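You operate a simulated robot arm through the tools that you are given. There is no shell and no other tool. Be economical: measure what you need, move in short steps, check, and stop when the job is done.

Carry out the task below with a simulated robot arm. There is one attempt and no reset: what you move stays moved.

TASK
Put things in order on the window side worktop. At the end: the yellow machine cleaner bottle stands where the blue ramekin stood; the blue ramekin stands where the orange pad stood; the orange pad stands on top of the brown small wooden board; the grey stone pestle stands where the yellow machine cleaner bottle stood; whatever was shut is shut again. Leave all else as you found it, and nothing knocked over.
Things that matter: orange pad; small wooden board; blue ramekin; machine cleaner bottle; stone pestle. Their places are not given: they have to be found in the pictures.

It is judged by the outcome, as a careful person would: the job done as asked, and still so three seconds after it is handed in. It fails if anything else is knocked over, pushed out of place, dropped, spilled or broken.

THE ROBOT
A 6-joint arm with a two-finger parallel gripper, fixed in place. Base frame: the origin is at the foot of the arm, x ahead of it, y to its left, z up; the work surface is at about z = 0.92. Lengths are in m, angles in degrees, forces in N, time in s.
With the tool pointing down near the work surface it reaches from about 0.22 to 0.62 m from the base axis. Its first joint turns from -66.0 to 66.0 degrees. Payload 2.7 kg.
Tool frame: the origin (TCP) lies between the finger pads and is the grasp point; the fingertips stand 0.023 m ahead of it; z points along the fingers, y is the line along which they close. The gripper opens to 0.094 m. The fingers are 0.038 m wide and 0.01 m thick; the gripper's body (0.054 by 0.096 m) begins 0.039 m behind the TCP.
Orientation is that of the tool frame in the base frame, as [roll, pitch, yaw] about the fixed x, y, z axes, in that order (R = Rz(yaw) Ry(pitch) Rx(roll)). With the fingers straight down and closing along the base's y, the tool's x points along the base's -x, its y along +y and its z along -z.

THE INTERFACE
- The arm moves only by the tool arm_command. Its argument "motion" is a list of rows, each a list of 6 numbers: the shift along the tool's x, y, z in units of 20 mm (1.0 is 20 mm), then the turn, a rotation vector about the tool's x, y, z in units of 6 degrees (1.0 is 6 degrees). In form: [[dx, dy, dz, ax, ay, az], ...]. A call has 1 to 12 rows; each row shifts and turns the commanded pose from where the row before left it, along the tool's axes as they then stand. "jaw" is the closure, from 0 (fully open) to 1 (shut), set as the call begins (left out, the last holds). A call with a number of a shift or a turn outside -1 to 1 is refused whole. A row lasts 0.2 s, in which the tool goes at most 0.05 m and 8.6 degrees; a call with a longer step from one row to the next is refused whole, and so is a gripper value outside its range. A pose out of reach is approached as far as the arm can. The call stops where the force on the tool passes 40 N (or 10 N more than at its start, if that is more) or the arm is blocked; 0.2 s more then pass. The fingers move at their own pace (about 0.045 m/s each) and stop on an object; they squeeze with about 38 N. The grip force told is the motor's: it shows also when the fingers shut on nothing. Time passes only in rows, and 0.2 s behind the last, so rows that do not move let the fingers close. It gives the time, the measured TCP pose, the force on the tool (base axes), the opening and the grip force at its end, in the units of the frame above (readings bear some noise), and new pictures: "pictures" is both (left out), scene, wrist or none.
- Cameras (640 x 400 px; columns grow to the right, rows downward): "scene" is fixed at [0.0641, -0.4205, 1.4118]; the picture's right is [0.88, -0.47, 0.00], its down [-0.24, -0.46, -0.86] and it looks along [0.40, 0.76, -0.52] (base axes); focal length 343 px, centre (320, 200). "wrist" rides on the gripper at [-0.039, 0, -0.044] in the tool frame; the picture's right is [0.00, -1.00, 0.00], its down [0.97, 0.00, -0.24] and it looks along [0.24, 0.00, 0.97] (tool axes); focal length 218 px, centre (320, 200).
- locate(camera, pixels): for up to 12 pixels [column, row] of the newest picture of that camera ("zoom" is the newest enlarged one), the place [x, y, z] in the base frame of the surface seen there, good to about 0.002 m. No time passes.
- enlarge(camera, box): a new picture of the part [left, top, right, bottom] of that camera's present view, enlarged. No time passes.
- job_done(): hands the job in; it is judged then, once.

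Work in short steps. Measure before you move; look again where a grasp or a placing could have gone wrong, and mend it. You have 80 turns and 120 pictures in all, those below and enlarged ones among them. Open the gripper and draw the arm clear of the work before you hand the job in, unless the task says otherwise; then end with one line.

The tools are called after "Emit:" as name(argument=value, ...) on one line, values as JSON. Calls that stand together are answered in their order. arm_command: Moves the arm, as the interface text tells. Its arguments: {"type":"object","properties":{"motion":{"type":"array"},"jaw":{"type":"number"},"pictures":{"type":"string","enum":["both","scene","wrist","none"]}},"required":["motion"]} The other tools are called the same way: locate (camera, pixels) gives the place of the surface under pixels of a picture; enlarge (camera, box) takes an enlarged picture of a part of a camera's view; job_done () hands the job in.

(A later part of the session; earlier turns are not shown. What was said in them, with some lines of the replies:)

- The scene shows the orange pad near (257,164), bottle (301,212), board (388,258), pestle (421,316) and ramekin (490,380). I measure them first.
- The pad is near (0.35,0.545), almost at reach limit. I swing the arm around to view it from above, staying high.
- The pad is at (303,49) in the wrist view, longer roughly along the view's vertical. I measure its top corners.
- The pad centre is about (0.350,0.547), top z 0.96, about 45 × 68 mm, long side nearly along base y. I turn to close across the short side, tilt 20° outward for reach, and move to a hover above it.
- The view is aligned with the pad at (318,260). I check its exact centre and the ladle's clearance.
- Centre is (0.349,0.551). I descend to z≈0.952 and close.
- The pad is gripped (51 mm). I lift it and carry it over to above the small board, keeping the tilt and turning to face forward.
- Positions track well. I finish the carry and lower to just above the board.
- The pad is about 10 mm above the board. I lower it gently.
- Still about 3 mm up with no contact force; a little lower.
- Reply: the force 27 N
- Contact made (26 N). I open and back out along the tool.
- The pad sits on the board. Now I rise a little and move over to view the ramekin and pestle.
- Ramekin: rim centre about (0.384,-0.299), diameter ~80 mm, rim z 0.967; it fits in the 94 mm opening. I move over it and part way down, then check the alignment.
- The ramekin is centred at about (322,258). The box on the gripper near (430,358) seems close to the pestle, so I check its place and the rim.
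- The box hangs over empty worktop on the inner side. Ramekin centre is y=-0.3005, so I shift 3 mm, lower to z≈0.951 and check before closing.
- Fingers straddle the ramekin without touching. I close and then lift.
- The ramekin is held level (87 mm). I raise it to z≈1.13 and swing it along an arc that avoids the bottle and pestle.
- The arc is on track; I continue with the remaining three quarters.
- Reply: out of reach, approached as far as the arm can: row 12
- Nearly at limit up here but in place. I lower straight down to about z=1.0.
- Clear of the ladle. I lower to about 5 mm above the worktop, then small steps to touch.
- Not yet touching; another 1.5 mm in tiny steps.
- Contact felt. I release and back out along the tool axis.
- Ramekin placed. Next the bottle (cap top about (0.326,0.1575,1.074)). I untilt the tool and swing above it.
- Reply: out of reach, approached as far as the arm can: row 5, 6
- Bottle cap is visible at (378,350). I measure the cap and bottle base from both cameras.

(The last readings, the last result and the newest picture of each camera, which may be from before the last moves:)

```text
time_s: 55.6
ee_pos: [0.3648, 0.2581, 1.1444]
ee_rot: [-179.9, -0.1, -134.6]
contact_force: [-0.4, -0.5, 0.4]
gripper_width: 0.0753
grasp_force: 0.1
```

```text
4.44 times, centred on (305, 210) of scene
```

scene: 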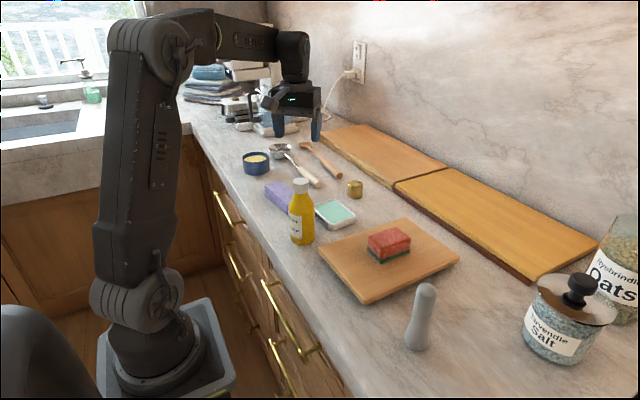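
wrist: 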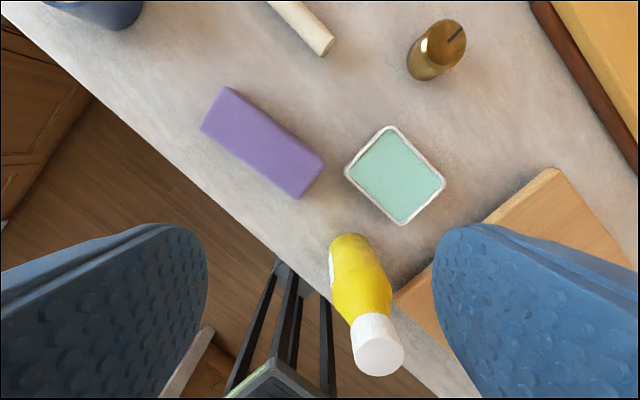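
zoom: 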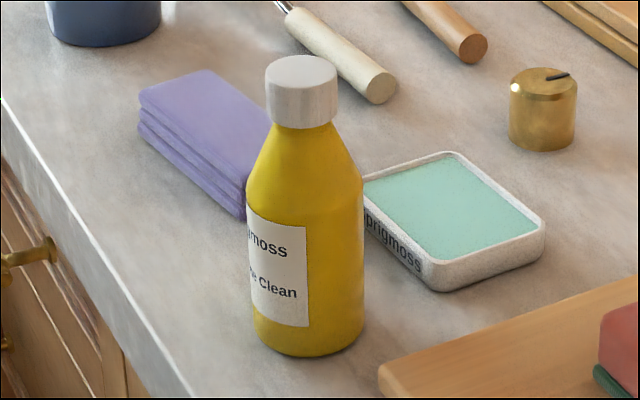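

Cap centre ≈ (0.3255,0.160), top z 1.073, dia ~31 mm, so I will grip the cap. Moving above it.

Emit:
arm_command(motion=[[0.974, -0.409, 0, 0, 0, 0], [0.974, -0.409, 0, 0, 0, 0], [0.974, -0.409, 0, 0, 0, 0], [0.974, -0.409, 0, 0, 0, 0], [0.974, -0.409, 0, 0, 0, 0], [0, 0, 0.4, 0, 0, 0.81], [0, 0, 0.4, 0, 0, 0.81], [0, 0, 0.4, 0, 0, 0.81], [0, 0, 0.4, 0, 0, 0.81]])

```text
time_s: 57.6
ee_pos: [0.3287, 0.1609, 1.1118]
ee_rot: [-179.9, 0.0, -154.1]
contact_force: [0.9, -0.1, 0.0]
gripper_width: 0.0749
grasp_force: 0.1
```

scene: 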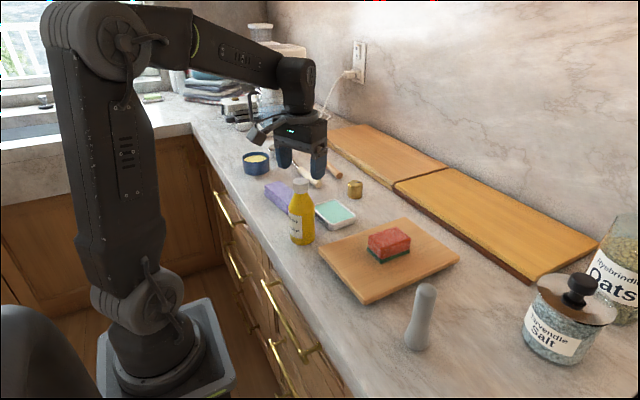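
wrist: 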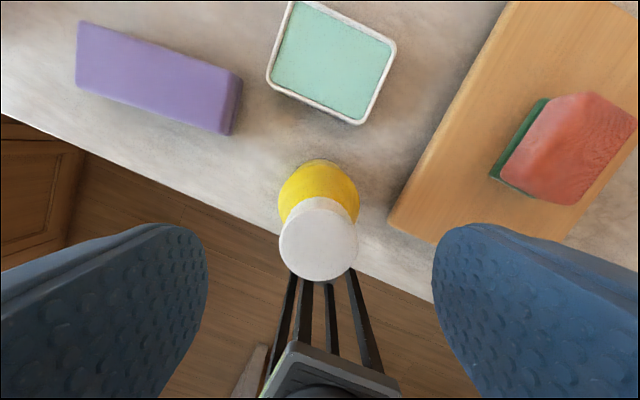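

Cap is centred between the fingers at (318,239). I lower to z≈1.063 and close.

Emit:
arm_command(motion=[[0.16, 0, 0, 0, 0, 0], [0, 0, 0.82, 0, 0, 0], [0, 0, 0.82, 0, 0, 0], [0, 0, 0.82, 0, 0, 0]], pictures="none")

Emit:
arm_command(motion=[[0, 0, 0, 0, 0, 0], [0, 0, 0, 0, 0, 0], [0, 0, 0, 0, 0, 0], [0, 0, 0, 0, 0, 0]], jaw=0.85)

```text
time_s: 58.6
ee_pos: [0.3244, 0.1595, 1.0627]
ee_rot: [-180.0, 0.0, -154.0]
contact_force: [0.0, -0.3, 0.1]
gripper_width: 0.0752
grasp_force: 0.1
```

```text
time_s: 59.6
ee_pos: [0.324, 0.1585, 1.0628]
ee_rot: [-179.9, 0.0, -154.1]
contact_force: [-0.6, 1.2, 0.2]
gripper_width: 0.0329
grasp_force: 37.8
```

scene: 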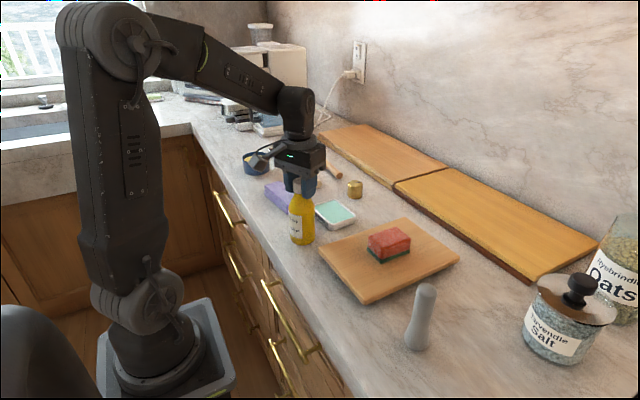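
wrist: 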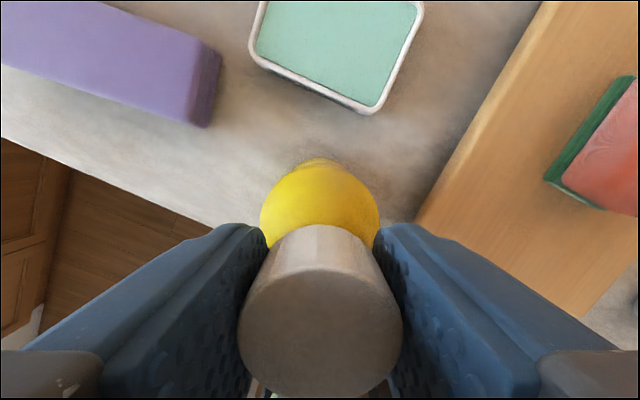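

Cap gripped (33 mm). I lift 0.16 m and check it hangs upright.

Emit:
arm_command(motion=[[0, 0, -0.5, 0, 0, 0], [0, 0, -1, 0, 0, 0], [0, 0, -1, 0, 0, 0], [0, 0, -1, 0, 0, 0], [0, 0, -1, 0, 0, 0], [0, 0, -1, 0, 0, 0], [0, 0, -1, 0, 0, 0], [0, 0, -1, 0, 0, 0], [0, 0, -0.5, 0, 0, 0]])

```text
time_s: 61.6
ee_pos: [0.3243, 0.16, 1.2235]
ee_rot: [-180.0, 0.0, -154.0]
contact_force: [0.0, 0.2, -2.6]
gripper_width: 0.0329
grasp_force: 38.1
```

scene: 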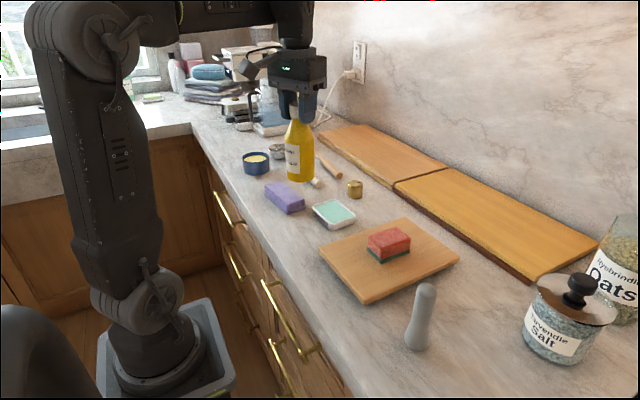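
wrist: 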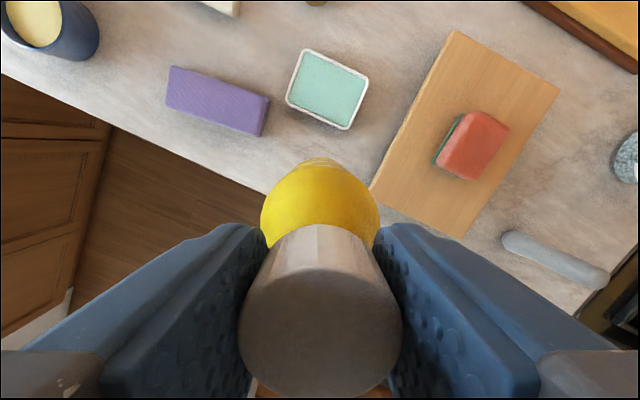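

It hangs upright. I swing it over to above the ramekin's old place.

Emit:
arm_command(motion=[[-0.213, -0.9945, 0, 0, 0, 0.444], [-0.213, -0.9945, 0, 0, 0, 0.444], [-0.213, -0.9945, 0, 0, 0, 0.444], [-0.213, -0.9945, 0, 0, 0, 0.444], [-0.213, -0.9945, 0, 0, 0, 0.444], [-0.213, -0.9945, 0, 0, 0, 0.444], [-0.213, -0.9945, 0, 0, 0, 0.444], [-0.213, -0.9945, 0, 0, 0, 0.444], [-0.213, -0.9945, 0, 0, 0, 0.444], [-0.213, -0.9945, 0, 0, 0, 0.444], [-0.213, -0.9945, 0, 0, 0, 0.444], [-0.213, -0.9945, 0, 0, 0, 0.444]], pictures="none")

Emit:
arm_command(motion=[[-0.213, -0.9945, 0, 0, 0, 0.444], [-0.213, -0.9945, 0, 0, 0, 0.444], [-0.213, -0.9945, 0, 0, 0, 0.444], [-0.213, -0.9945, 0, 0, 0, 0.444], [-0.213, -0.9945, 0, 0, 0, 0.444], [-0.213, -0.9945, 0, 0, 0, 0.444], [-0.213, -0.9945, 0, 0, 0, 0.444], [-0.213, -0.9945, 0, 0, 0, 0.444], [-0.213, -0.9945, 0, 0, 0, 0.444], [-0.213, -0.9945, 0, 0, 0, 0.444], [-0.213, -0.9945, 0, 0, 0, 0.444], [-0.213, -0.9945, 0, 0, 0, 0.444]])

```text
time_s: 64.2
ee_pos: [0.4202, -0.0608, 1.223]
ee_rot: [-179.9, 0.1, 174.1]
contact_force: [1.0, -0.3, -2.5]
gripper_width: 0.0328
grasp_force: 38.0
```

```text
time_s: 66.8
ee_pos: [0.385, -0.2992, 1.2227]
ee_rot: [180.0, 0.1, 142.1]
contact_force: [0.0, -0.6, -3.3]
gripper_width: 0.0328
grasp_force: 37.9
```

scene: 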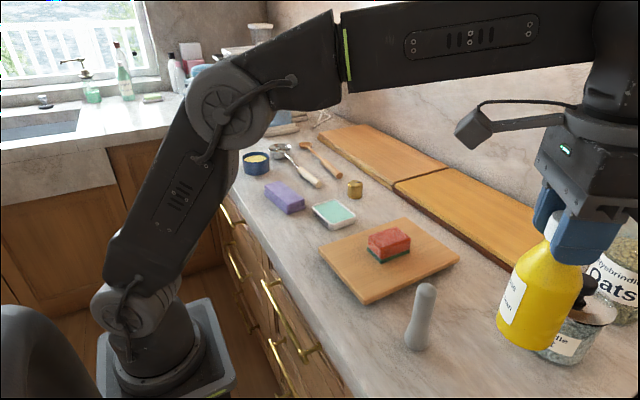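
wrist: 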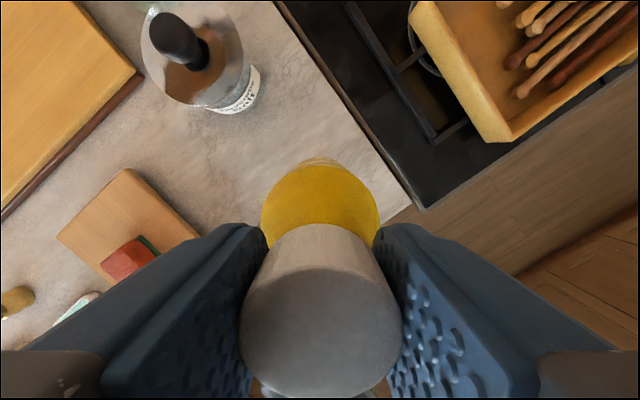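

At (0.385,-0.299). I lower to about 8 mm above contact.

Emit:
arm_command(motion=[[0.08, 0, 1, 0, 0, 0], [0, 0, 1, 0, 0, 0], [0, 0, 1, 0, 0, 0], [0, 0, 1, 0, 0, 0], [0, 0, 1, 0, 0, 0], [0, 0, 1, 0, 0, 0], [0, 0, 1, 0, 0, 0], [0, 0, 0.6, 0, 0, 0]])

```text
time_s: 68.6
ee_pos: [0.3847, -0.2983, 1.0702]
ee_rot: [-180.0, 0.1, 142.2]
contact_force: [1.1, -0.5, -2.3]
gripper_width: 0.0323
grasp_force: 38.0
```

scene: 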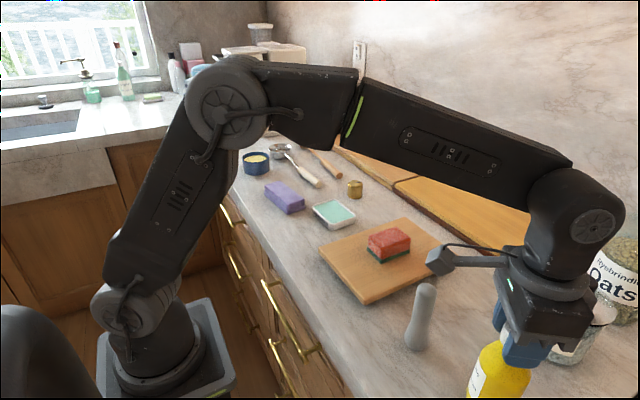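
wrist: 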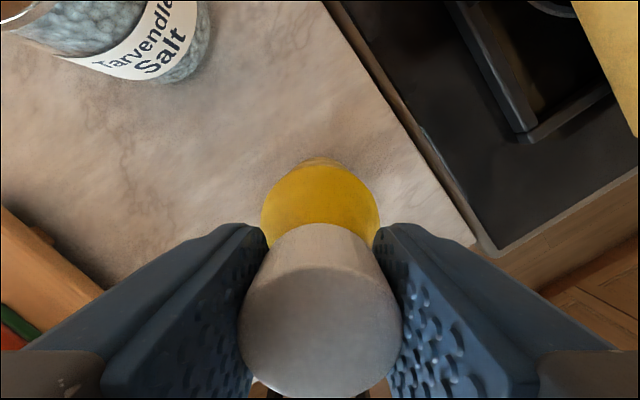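

Gently down the rest.

Emit:
arm_command(motion=[[0, -0.11, 0.15, 0, 0, 0], [0, 0, 0.1, 0, 0, 0], [0, 0, 0.06, 0, 0, 0], [0, 0, 0, 0, 0, 0]], pictures="none")

Emit:
arm_command(motion=[[0, 0, 0.05, 0, 0, 0], [0, 0, 0, 0, 0, 0]], pictures="none")

```text
time_s: 69.6
ee_pos: [0.3837, -0.3012, 1.064]
ee_rot: [179.9, 0.0, 142.2]
contact_force: [-0.4, 0.3, -2.7]
gripper_width: 0.0324
grasp_force: 38.0
```

```text
time_s: 70.2
ee_pos: [0.3828, -0.3018, 1.0642]
ee_rot: [180.0, 0.0, 142.3]
contact_force: [0.0, -0.5, -1.8]
gripper_width: 0.0327
grasp_force: 38.2
```

Emit:
arm_command(motion=[[0, 0, 0.05, 0, 0, 0], [0, 0, 0.04, 0, 0, 0], [0, 0, 0, 0, 0, 0]], pictures="none")

```text
time_s: 71.0
ee_pos: [0.3831, -0.3014, 1.0625]
ee_rot: [-180.0, 0.1, 142.2]
contact_force: [0.8, 0.5, 0.0]
gripper_width: 0.0326
grasp_force: 38.2
```

Weight is coming off (force −2.6 → 0). A hair lower, then release and rise.

Emit:
arm_command(motion=[[0, 0, 0.03, 0, 0, 0], [0, 0, 0, 0, 0, 0]], pictures="none")

Emit:
arm_command(motion=[[0, 0, 0, 0, 0, 0], [0, 0, 0, 0, 0, 0], [0, 0, 0, 0, 0, 0], [0, 0, -0.5, 0, 0, 0], [0, 0, -1, 0, 0, 0], [0, 0, -1, 0, 0, 0], [0, 0, -1, 0, 0, 0], [0, 0, -1, 0, 0, 0]], jaw=0.3)

```text
time_s: 71.6
ee_pos: [0.3827, -0.3011, 1.0625]
ee_rot: [-180.0, 0.2, 142.2]
contact_force: [-0.1, -0.3, 1.8]
gripper_width: 0.0323
grasp_force: 38.0
```

```text
time_s: 73.4
ee_pos: [0.3839, -0.3008, 1.1528]
ee_rot: [-180.0, 0.1, 142.2]
contact_force: [0.2, 0.0, 0.2]
gripper_width: 0.0658
grasp_force: 0.1
```

scene: 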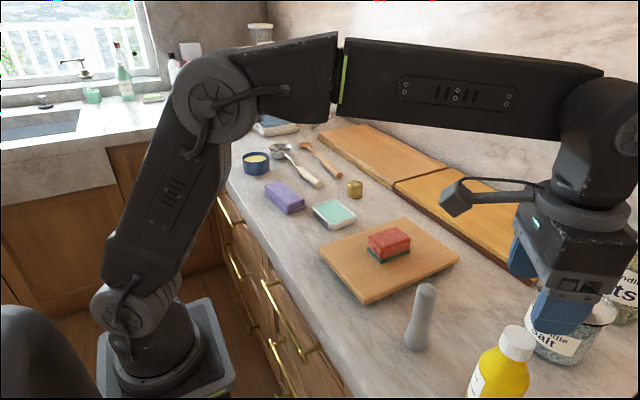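
wrist: 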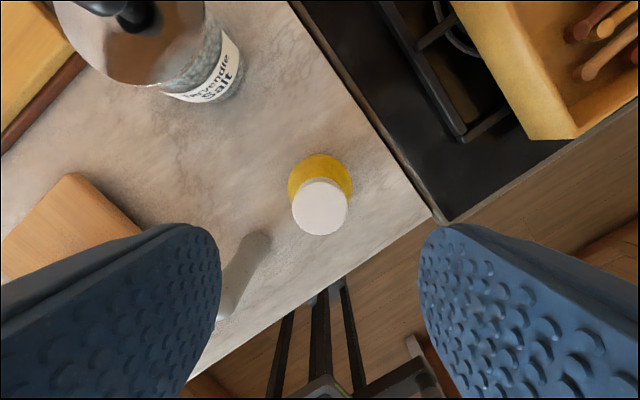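

Bottle stands at the ramekin's old place. Now I move above the pestle.

Emit:
arm_command(motion=[[0.878, 0.838, 0, 0, 0, 0], [0.878, 0.838, 0, 0, 0, 0], [0.878, 0.838, 0, 0, 0, 0], [0.878, 0.838, 0, 0, 0, 0], [0.878, 0.838, 0, 0, 0, 0]])

```text
time_s: 74.6
ee_pos: [0.3644, -0.1811, 1.1511]
ee_rot: [-180.0, 0.1, 142.1]
contact_force: [0.3, 0.1, 0.0]
gripper_width: 0.0657
grasp_force: 0.0
```

scene: 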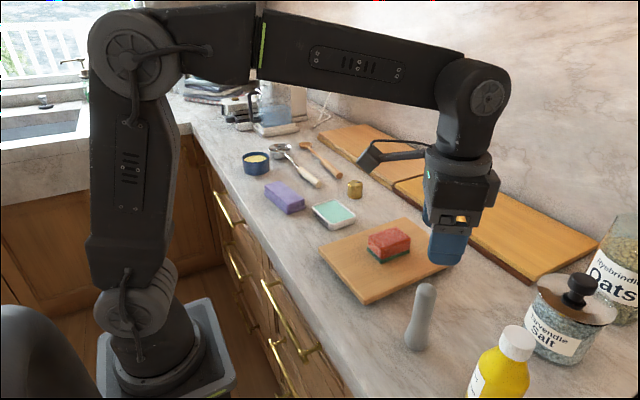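
wrist: 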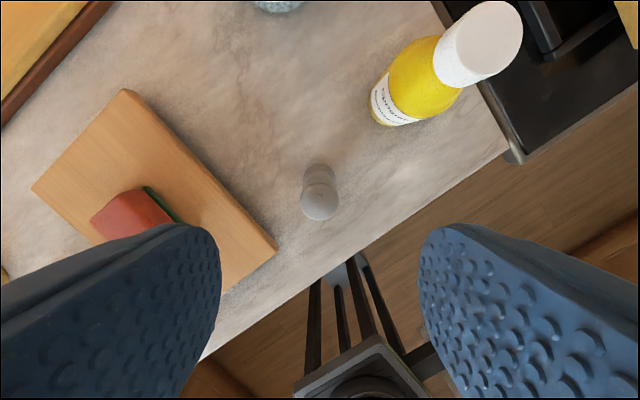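

Pestle top is at (319,203). I measure it, and the bottle.

Emit:
locate(camera="wrist", pixels=[[319, 205], [303, 203], [335, 203], [319, 190], [319, 218], [319, 167], [336, 180], [304, 180], [476, 46], [440, 40], [520, 50], [374, 112]])

Emit:
enlarge(camera="scene", box=[370, 260, 550, 400])

```text
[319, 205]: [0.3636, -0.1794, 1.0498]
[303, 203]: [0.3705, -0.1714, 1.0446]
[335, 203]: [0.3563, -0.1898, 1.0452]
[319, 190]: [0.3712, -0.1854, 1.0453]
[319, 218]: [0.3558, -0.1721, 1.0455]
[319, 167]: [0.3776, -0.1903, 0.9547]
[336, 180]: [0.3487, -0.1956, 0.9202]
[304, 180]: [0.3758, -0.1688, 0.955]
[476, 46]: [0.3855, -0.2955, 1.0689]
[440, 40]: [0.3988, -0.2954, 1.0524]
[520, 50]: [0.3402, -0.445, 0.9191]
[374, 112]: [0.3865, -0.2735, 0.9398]
```

```text
2.86 times, centred on (460, 330) of scene
```

zoom: 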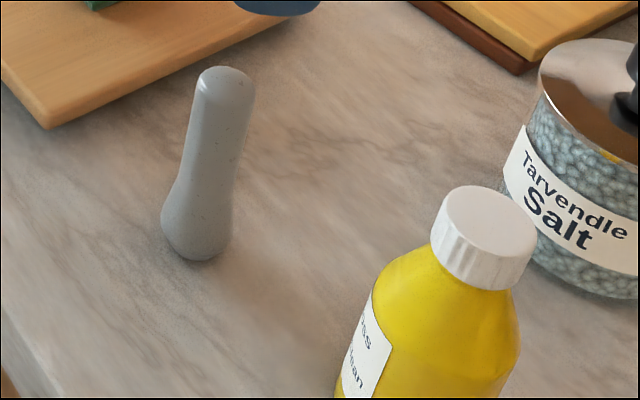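

Pestle axis is at (0.364,-0.180), top z 1.05, upright. I descend to z≈1.020 and close.

Emit:
arm_command(motion=[[0, 0.05, 0.95, 0, 0, 0], [0, 0, 0.95, 0, 0, 0], [0, 0, 0.95, 0, 0, 0], [0, 0, 0.95, 0, 0, 0], [0, 0, 0.95, 0, 0, 0], [0, 0, 0.95, 0, 0, 0], [0, 0, 0.85, 0, 0, 0]], pictures="none")

Emit:
arm_command(motion=[[0, 0, 0, 0, 0, 0], [0, 0, 0, 0, 0, 0], [0, 0, 0, 0, 0, 0], [0, 0, 0, 0, 0, 0]], jaw=0.9)

```text
time_s: 76.2
ee_pos: [0.3654, -0.1796, 1.0197]
ee_rot: [-180.0, 0.1, 142.3]
contact_force: [-0.8, 0.3, -0.5]
gripper_width: 0.0657
grasp_force: 0.0
```

```text
time_s: 77.2
ee_pos: [0.3646, -0.1796, 1.0206]
ee_rot: [-180.0, 0.1, 142.3]
contact_force: [-0.7, -0.8, 0.0]
gripper_width: 0.0282
grasp_force: 38.5
```

scene: 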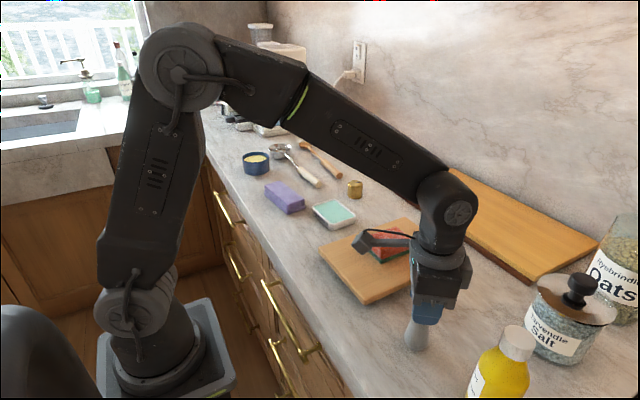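
wrist: 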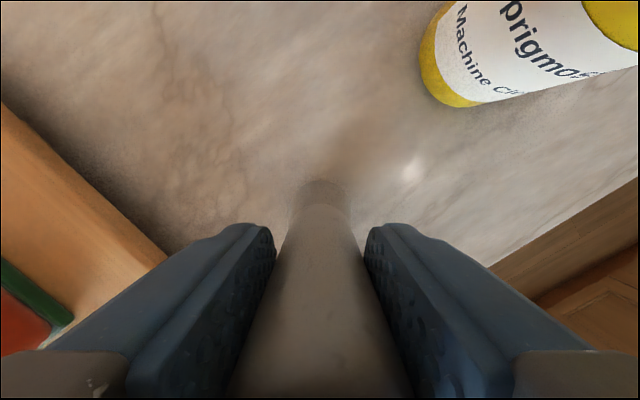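

Gripped (28 mm). I lift and swing over to the bottle's old place.

Emit:
arm_command(motion=[[0, 0, -0.5, 0, 0, 0], [0, 0, -1, 0, 0, 0], [0, 0, -1, 0, 0, 0], [0, 0, -1, 0, 0, 0], [0, 0, -1, 0, 0, 0], [0, 0, -1, 0, 0, 0], [0, 0, -0.8, 0, 0, 0]], pictures="scene")

Emit:
arm_command(motion=[[0.244, 0.969, 0, 0, 0, -0.59], [0.244, 0.969, 0, 0, 0, -0.59], [0.244, 0.969, 0, 0, 0, -0.59], [0.244, 0.969, 0, 0, 0, -0.59], [0.244, 0.969, 0, 0, 0, -0.59], [0.244, 0.969, 0, 0, 0, -0.59], [0.244, 0.969, 0, 0, 0, -0.59], [0.244, 0.969, 0, 0, 0, -0.59], [0.244, 0.969, 0, 0, 0, -0.59]], pictures="none")

Emit:
arm_command(motion=[[0.244, 0.969, 0, 0, 0, -0.59], [0.244, 0.969, 0, 0, 0, -0.59], [0.244, 0.969, 0, 0, 0, -0.59], [0.244, 0.969, 0, 0, 0, -0.59], [0.244, 0.969, 0, 0, 0, -0.59], [0.244, 0.969, 0, 0, 0, -0.59], [0.244, 0.969, 0, 0, 0, -0.59], [0.244, 0.969, 0, 0, 0, -0.59], [0.244, 0.969, 0, 0, 0, -0.59]])

```text
time_s: 78.8
ee_pos: [0.3651, -0.1811, 1.1474]
ee_rot: [180.0, 0.1, 142.2]
contact_force: [0.0, 0.0, -2.7]
gripper_width: 0.028
grasp_force: 37.6
```

scene: 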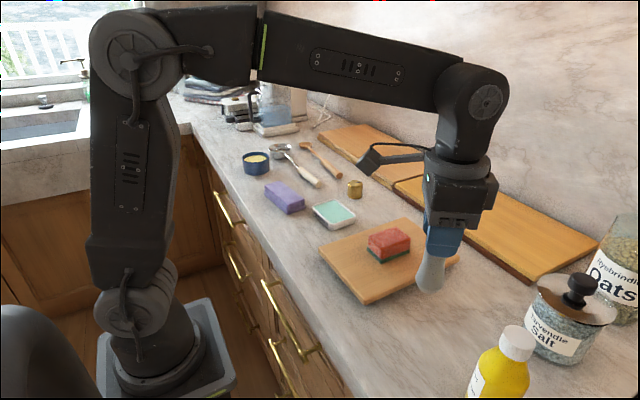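

```text
time_s: 80.8
ee_pos: [0.3943, -0.0046, 1.1462]
ee_rot: [-179.8, 0.1, 174.0]
contact_force: [-0.5, -0.5, -2.8]
gripper_width: 0.0278
grasp_force: 37.9
```

```text
time_s: 82.8
ee_pos: [0.3289, 0.1605, 1.1453]
ee_rot: [-179.9, 0.1, -154.1]
contact_force: [-0.3, 0.6, -2.0]
gripper_width: 0.0277
grasp_force: 38.3
```

scene: 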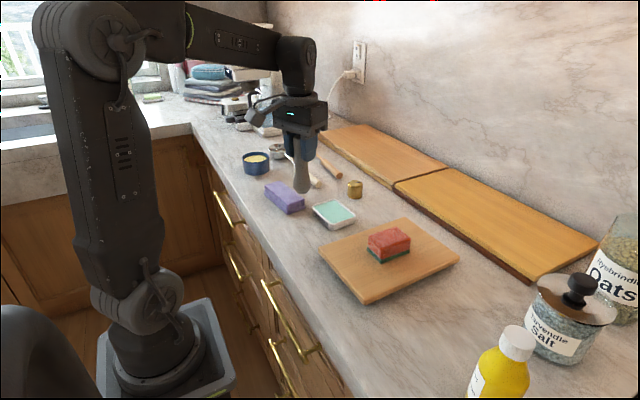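
wrist: 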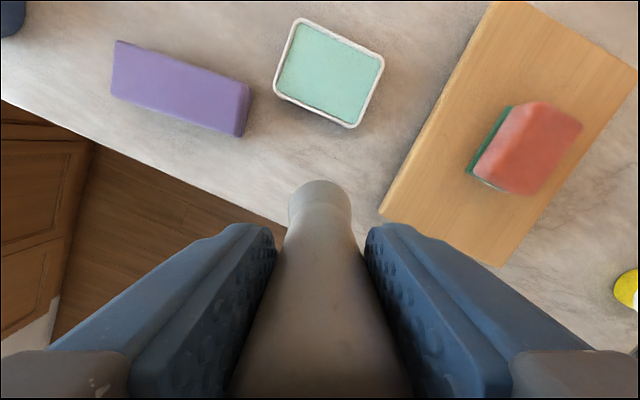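

I check the pestle's uprightness before lowering.

Emit:
enlarge(camera="scene", box=[250, 90, 350, 210])

Emit:
locate(camera="scene", pixels=[[303, 190], [302, 182], [300, 165], [297, 182], [308, 182], [293, 165], [306, 165]])

```text
3.33 times, centred on (300, 150) of scene
```

zoom: 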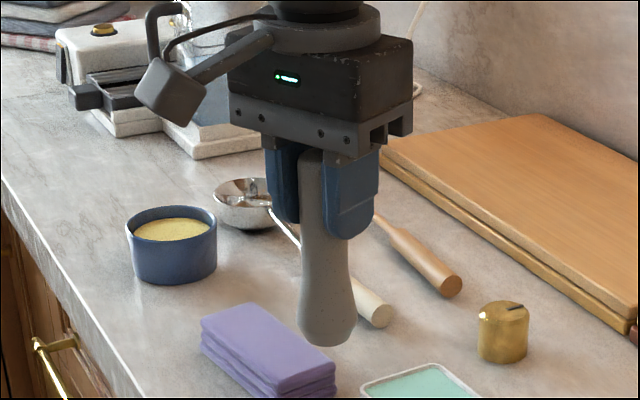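

```text
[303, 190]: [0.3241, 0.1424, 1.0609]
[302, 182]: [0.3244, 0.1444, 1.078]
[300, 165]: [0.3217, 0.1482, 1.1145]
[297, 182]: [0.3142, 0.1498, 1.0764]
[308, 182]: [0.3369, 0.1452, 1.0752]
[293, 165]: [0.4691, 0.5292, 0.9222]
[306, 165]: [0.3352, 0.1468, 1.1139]
```

Pestle hangs upright within viewing error. I lower to ~10 mm above the worktop.

Emit:
arm_command(motion=[[0.12, 0, 0.95, 0, 0, 0], [0, 0, 0.95, 0, 0, 0], [0, 0, 0.95, 0, 0, 0], [0, 0, 0.95, 0, 0, 0], [0, 0, 0.95, 0, 0, 0], [0, 0, 0.95, 0, 0, 0], [0, 0, 0, 0, 0, 0]])

Emit:
enlarge(camera="scene", box=[250, 150, 350, 270])

```text
time_s: 84.4
ee_pos: [0.3256, 0.1583, 1.0304]
ee_rot: [-179.9, 0.0, -154.1]
contact_force: [0.6, -0.3, -2.6]
gripper_width: 0.028
grasp_force: 38.3
```

scene: 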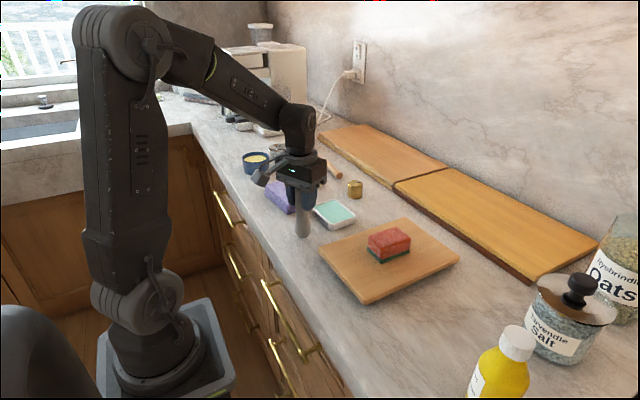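
wrist: 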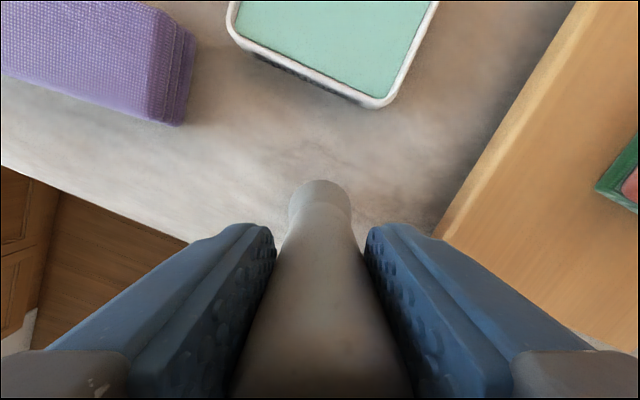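

```text
3.33 times, centred on (300, 210) of scene
```

zoom: 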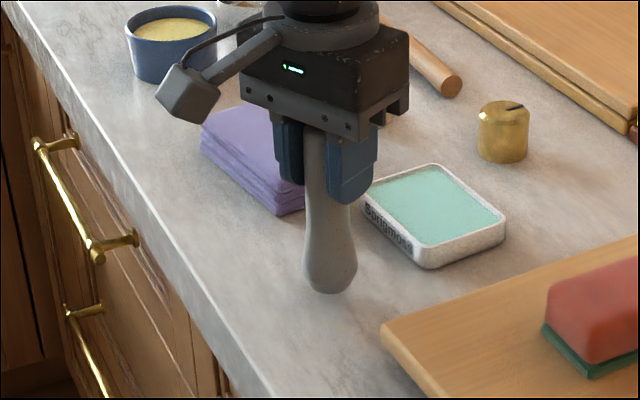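

Base alignment in the wrist view matches that at the grasp, so it is still upright. Lowering in small steps.

Emit:
arm_command(motion=[[0, 0, 0.2, 0, 0, 0], [0, 0, 0.15, 0, 0, 0], [0, 0, 0.08, 0, 0, 0], [0, 0, 0, 0, 0, 0]], pictures="none")

Emit:
arm_command(motion=[[0, 0, 0.04, 0, 0, 0], [0, 0, 0, 0, 0, 0]], pictures="none")

```text
time_s: 85.4
ee_pos: [0.3259, 0.1595, 1.0237]
ee_rot: [-179.9, 0.0, -154.0]
contact_force: [-0.2, 0.0, -3.7]
gripper_width: 0.0278
grasp_force: 37.7
```

```text
time_s: 86.0
ee_pos: [0.3251, 0.158, 1.0225]
ee_rot: [-179.9, 0.0, -154.1]
contact_force: [-0.6, 0.2, -3.0]
gripper_width: 0.0278
grasp_force: 38.0
```

Emit:
arm_command(motion=[[0, 0, 0.05, 0, 0, 0], [0, 0, 0.04, 0, 0, 0], [0, 0, 0, 0, 0, 0]], pictures="none")

```text
time_s: 86.8
ee_pos: [0.3252, 0.1584, 1.0221]
ee_rot: [-179.9, 0.1, -154.1]
contact_force: [-4.6, -4.3, 21.6]
gripper_width: 0.0279
grasp_force: 38.0
```

Contact. I ease up slightly, open, and rise.

Emit:
arm_command(motion=[[0, 0, -0.04, 0, 0, 0], [0, 0, 0, 0, 0, 0]], pictures="none")

Emit:
arm_command(motion=[[0, 0, 0, 0, 0, 0], [0, 0, 0, 0, 0, 0], [0, 0, 0, 0, 0, 0], [0, 0, 0, 0, 0, 0], [0, 0, -0.5, 0, 0, 0], [0, 0, -1, 0, 0, 0], [0, 0, -1, 0, 0, 0], [0, 0, -1, 0, 0, 0], [0, 0, -1, 0, 0, 0], [0, 0, -1, 0, 0, 0], [0, 0, -1, 0, 0, 0]], jaw=0.2)

```text
time_s: 87.4
ee_pos: [0.3254, 0.1588, 1.0221]
ee_rot: [-179.9, 0.1, -154.1]
contact_force: [-1.6, -2.0, 19.1]
gripper_width: 0.0279
grasp_force: 38.5
```

```text
time_s: 89.8
ee_pos: [0.3249, 0.159, 1.1526]
ee_rot: [-179.9, -0.1, -154.1]
contact_force: [0.0, -0.3, -0.4]
gripper_width: 0.0754
grasp_force: 0.0
```

scene: 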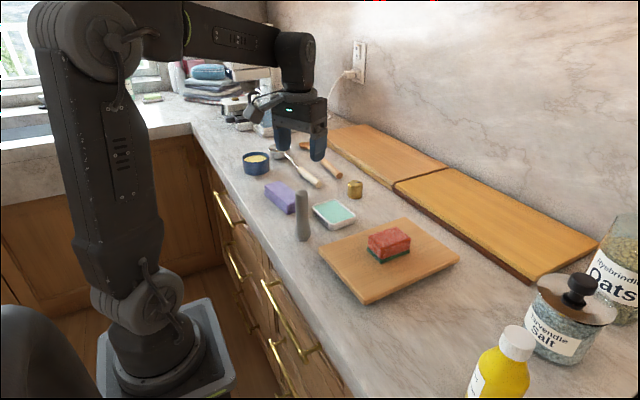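
wrist: 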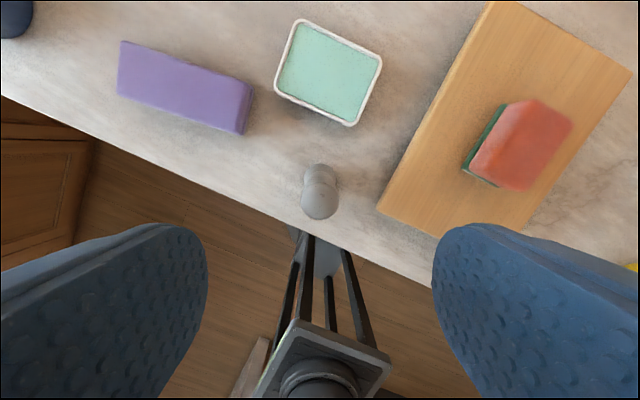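

Pestle stands. I raise the arm clear and verify final positions.

Emit:
arm_command(motion=[[0, 0, -1, 0, 0, 0], [0, 0, -1, 0, 0, 0], [0, 0, -0.5, 0, 0, 0], [-1, 0, 0, 0, 0, 0], [-1, 0, 0, 0, 0, 0], [-1, 0, 0, 0, 0, 0], [-1, 0, 0, 0, 0, 0]], jaw=0)

Emit:
locate(camera="scene", pixels=[[302, 193], [303, 235], [516, 340], [256, 158], [388, 238], [320, 252]])

Emit:
enlarge(camera="scene", box=[220, 130, 480, 300])

```text
time_s: 91.4
ee_pos: [0.3981, 0.1944, 1.2028]
ee_rot: [-179.9, 0.1, -154.2]
contact_force: [0.8, -0.6, -0.4]
gripper_width: 0.094
grasp_force: 0.0
```

scene: 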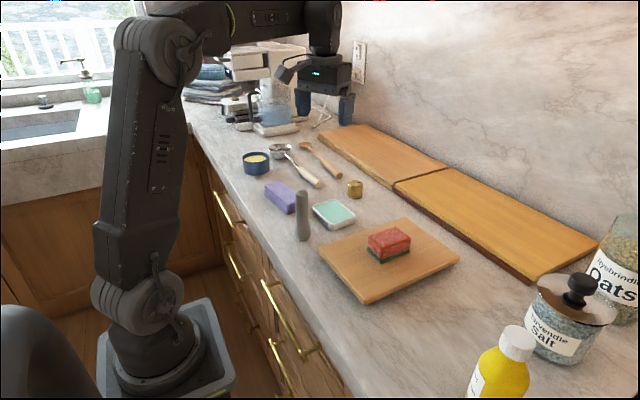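
wrist: 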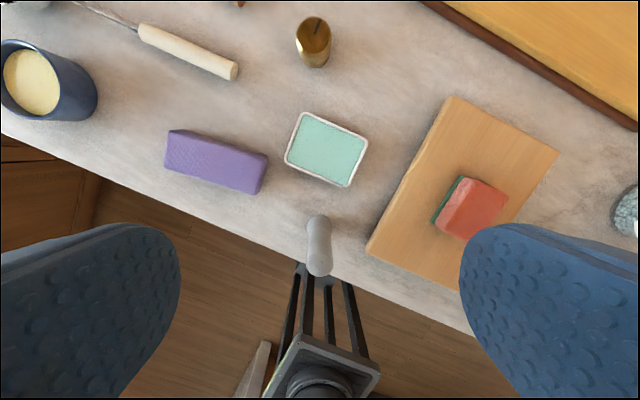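

```text
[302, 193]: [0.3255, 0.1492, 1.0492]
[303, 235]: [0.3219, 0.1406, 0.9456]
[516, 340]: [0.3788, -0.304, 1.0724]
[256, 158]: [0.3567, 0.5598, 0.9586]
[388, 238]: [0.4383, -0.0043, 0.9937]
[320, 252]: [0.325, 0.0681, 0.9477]
```

```text
2.35 times, centred on (350, 215) of scene
```

zoom: 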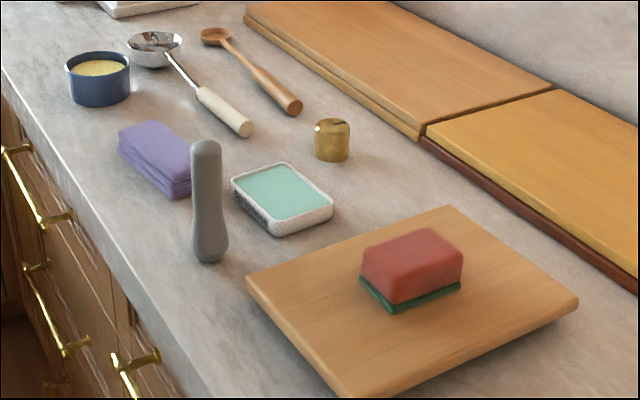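

Everything stands in its asked-for place, all else is unmoved, and the arm is clear with the gripper open.

Emit:
job_done()

```text
The job is handed in.
```

The job is handed in: the pad is on the small wooden board, the ramekin is where the pad was, the bottle where the ramekin was, and the pestle where the bottle was. The last pictures show all four standing, nothing knocked over and nothing else out of place. No drawer or door was opened.
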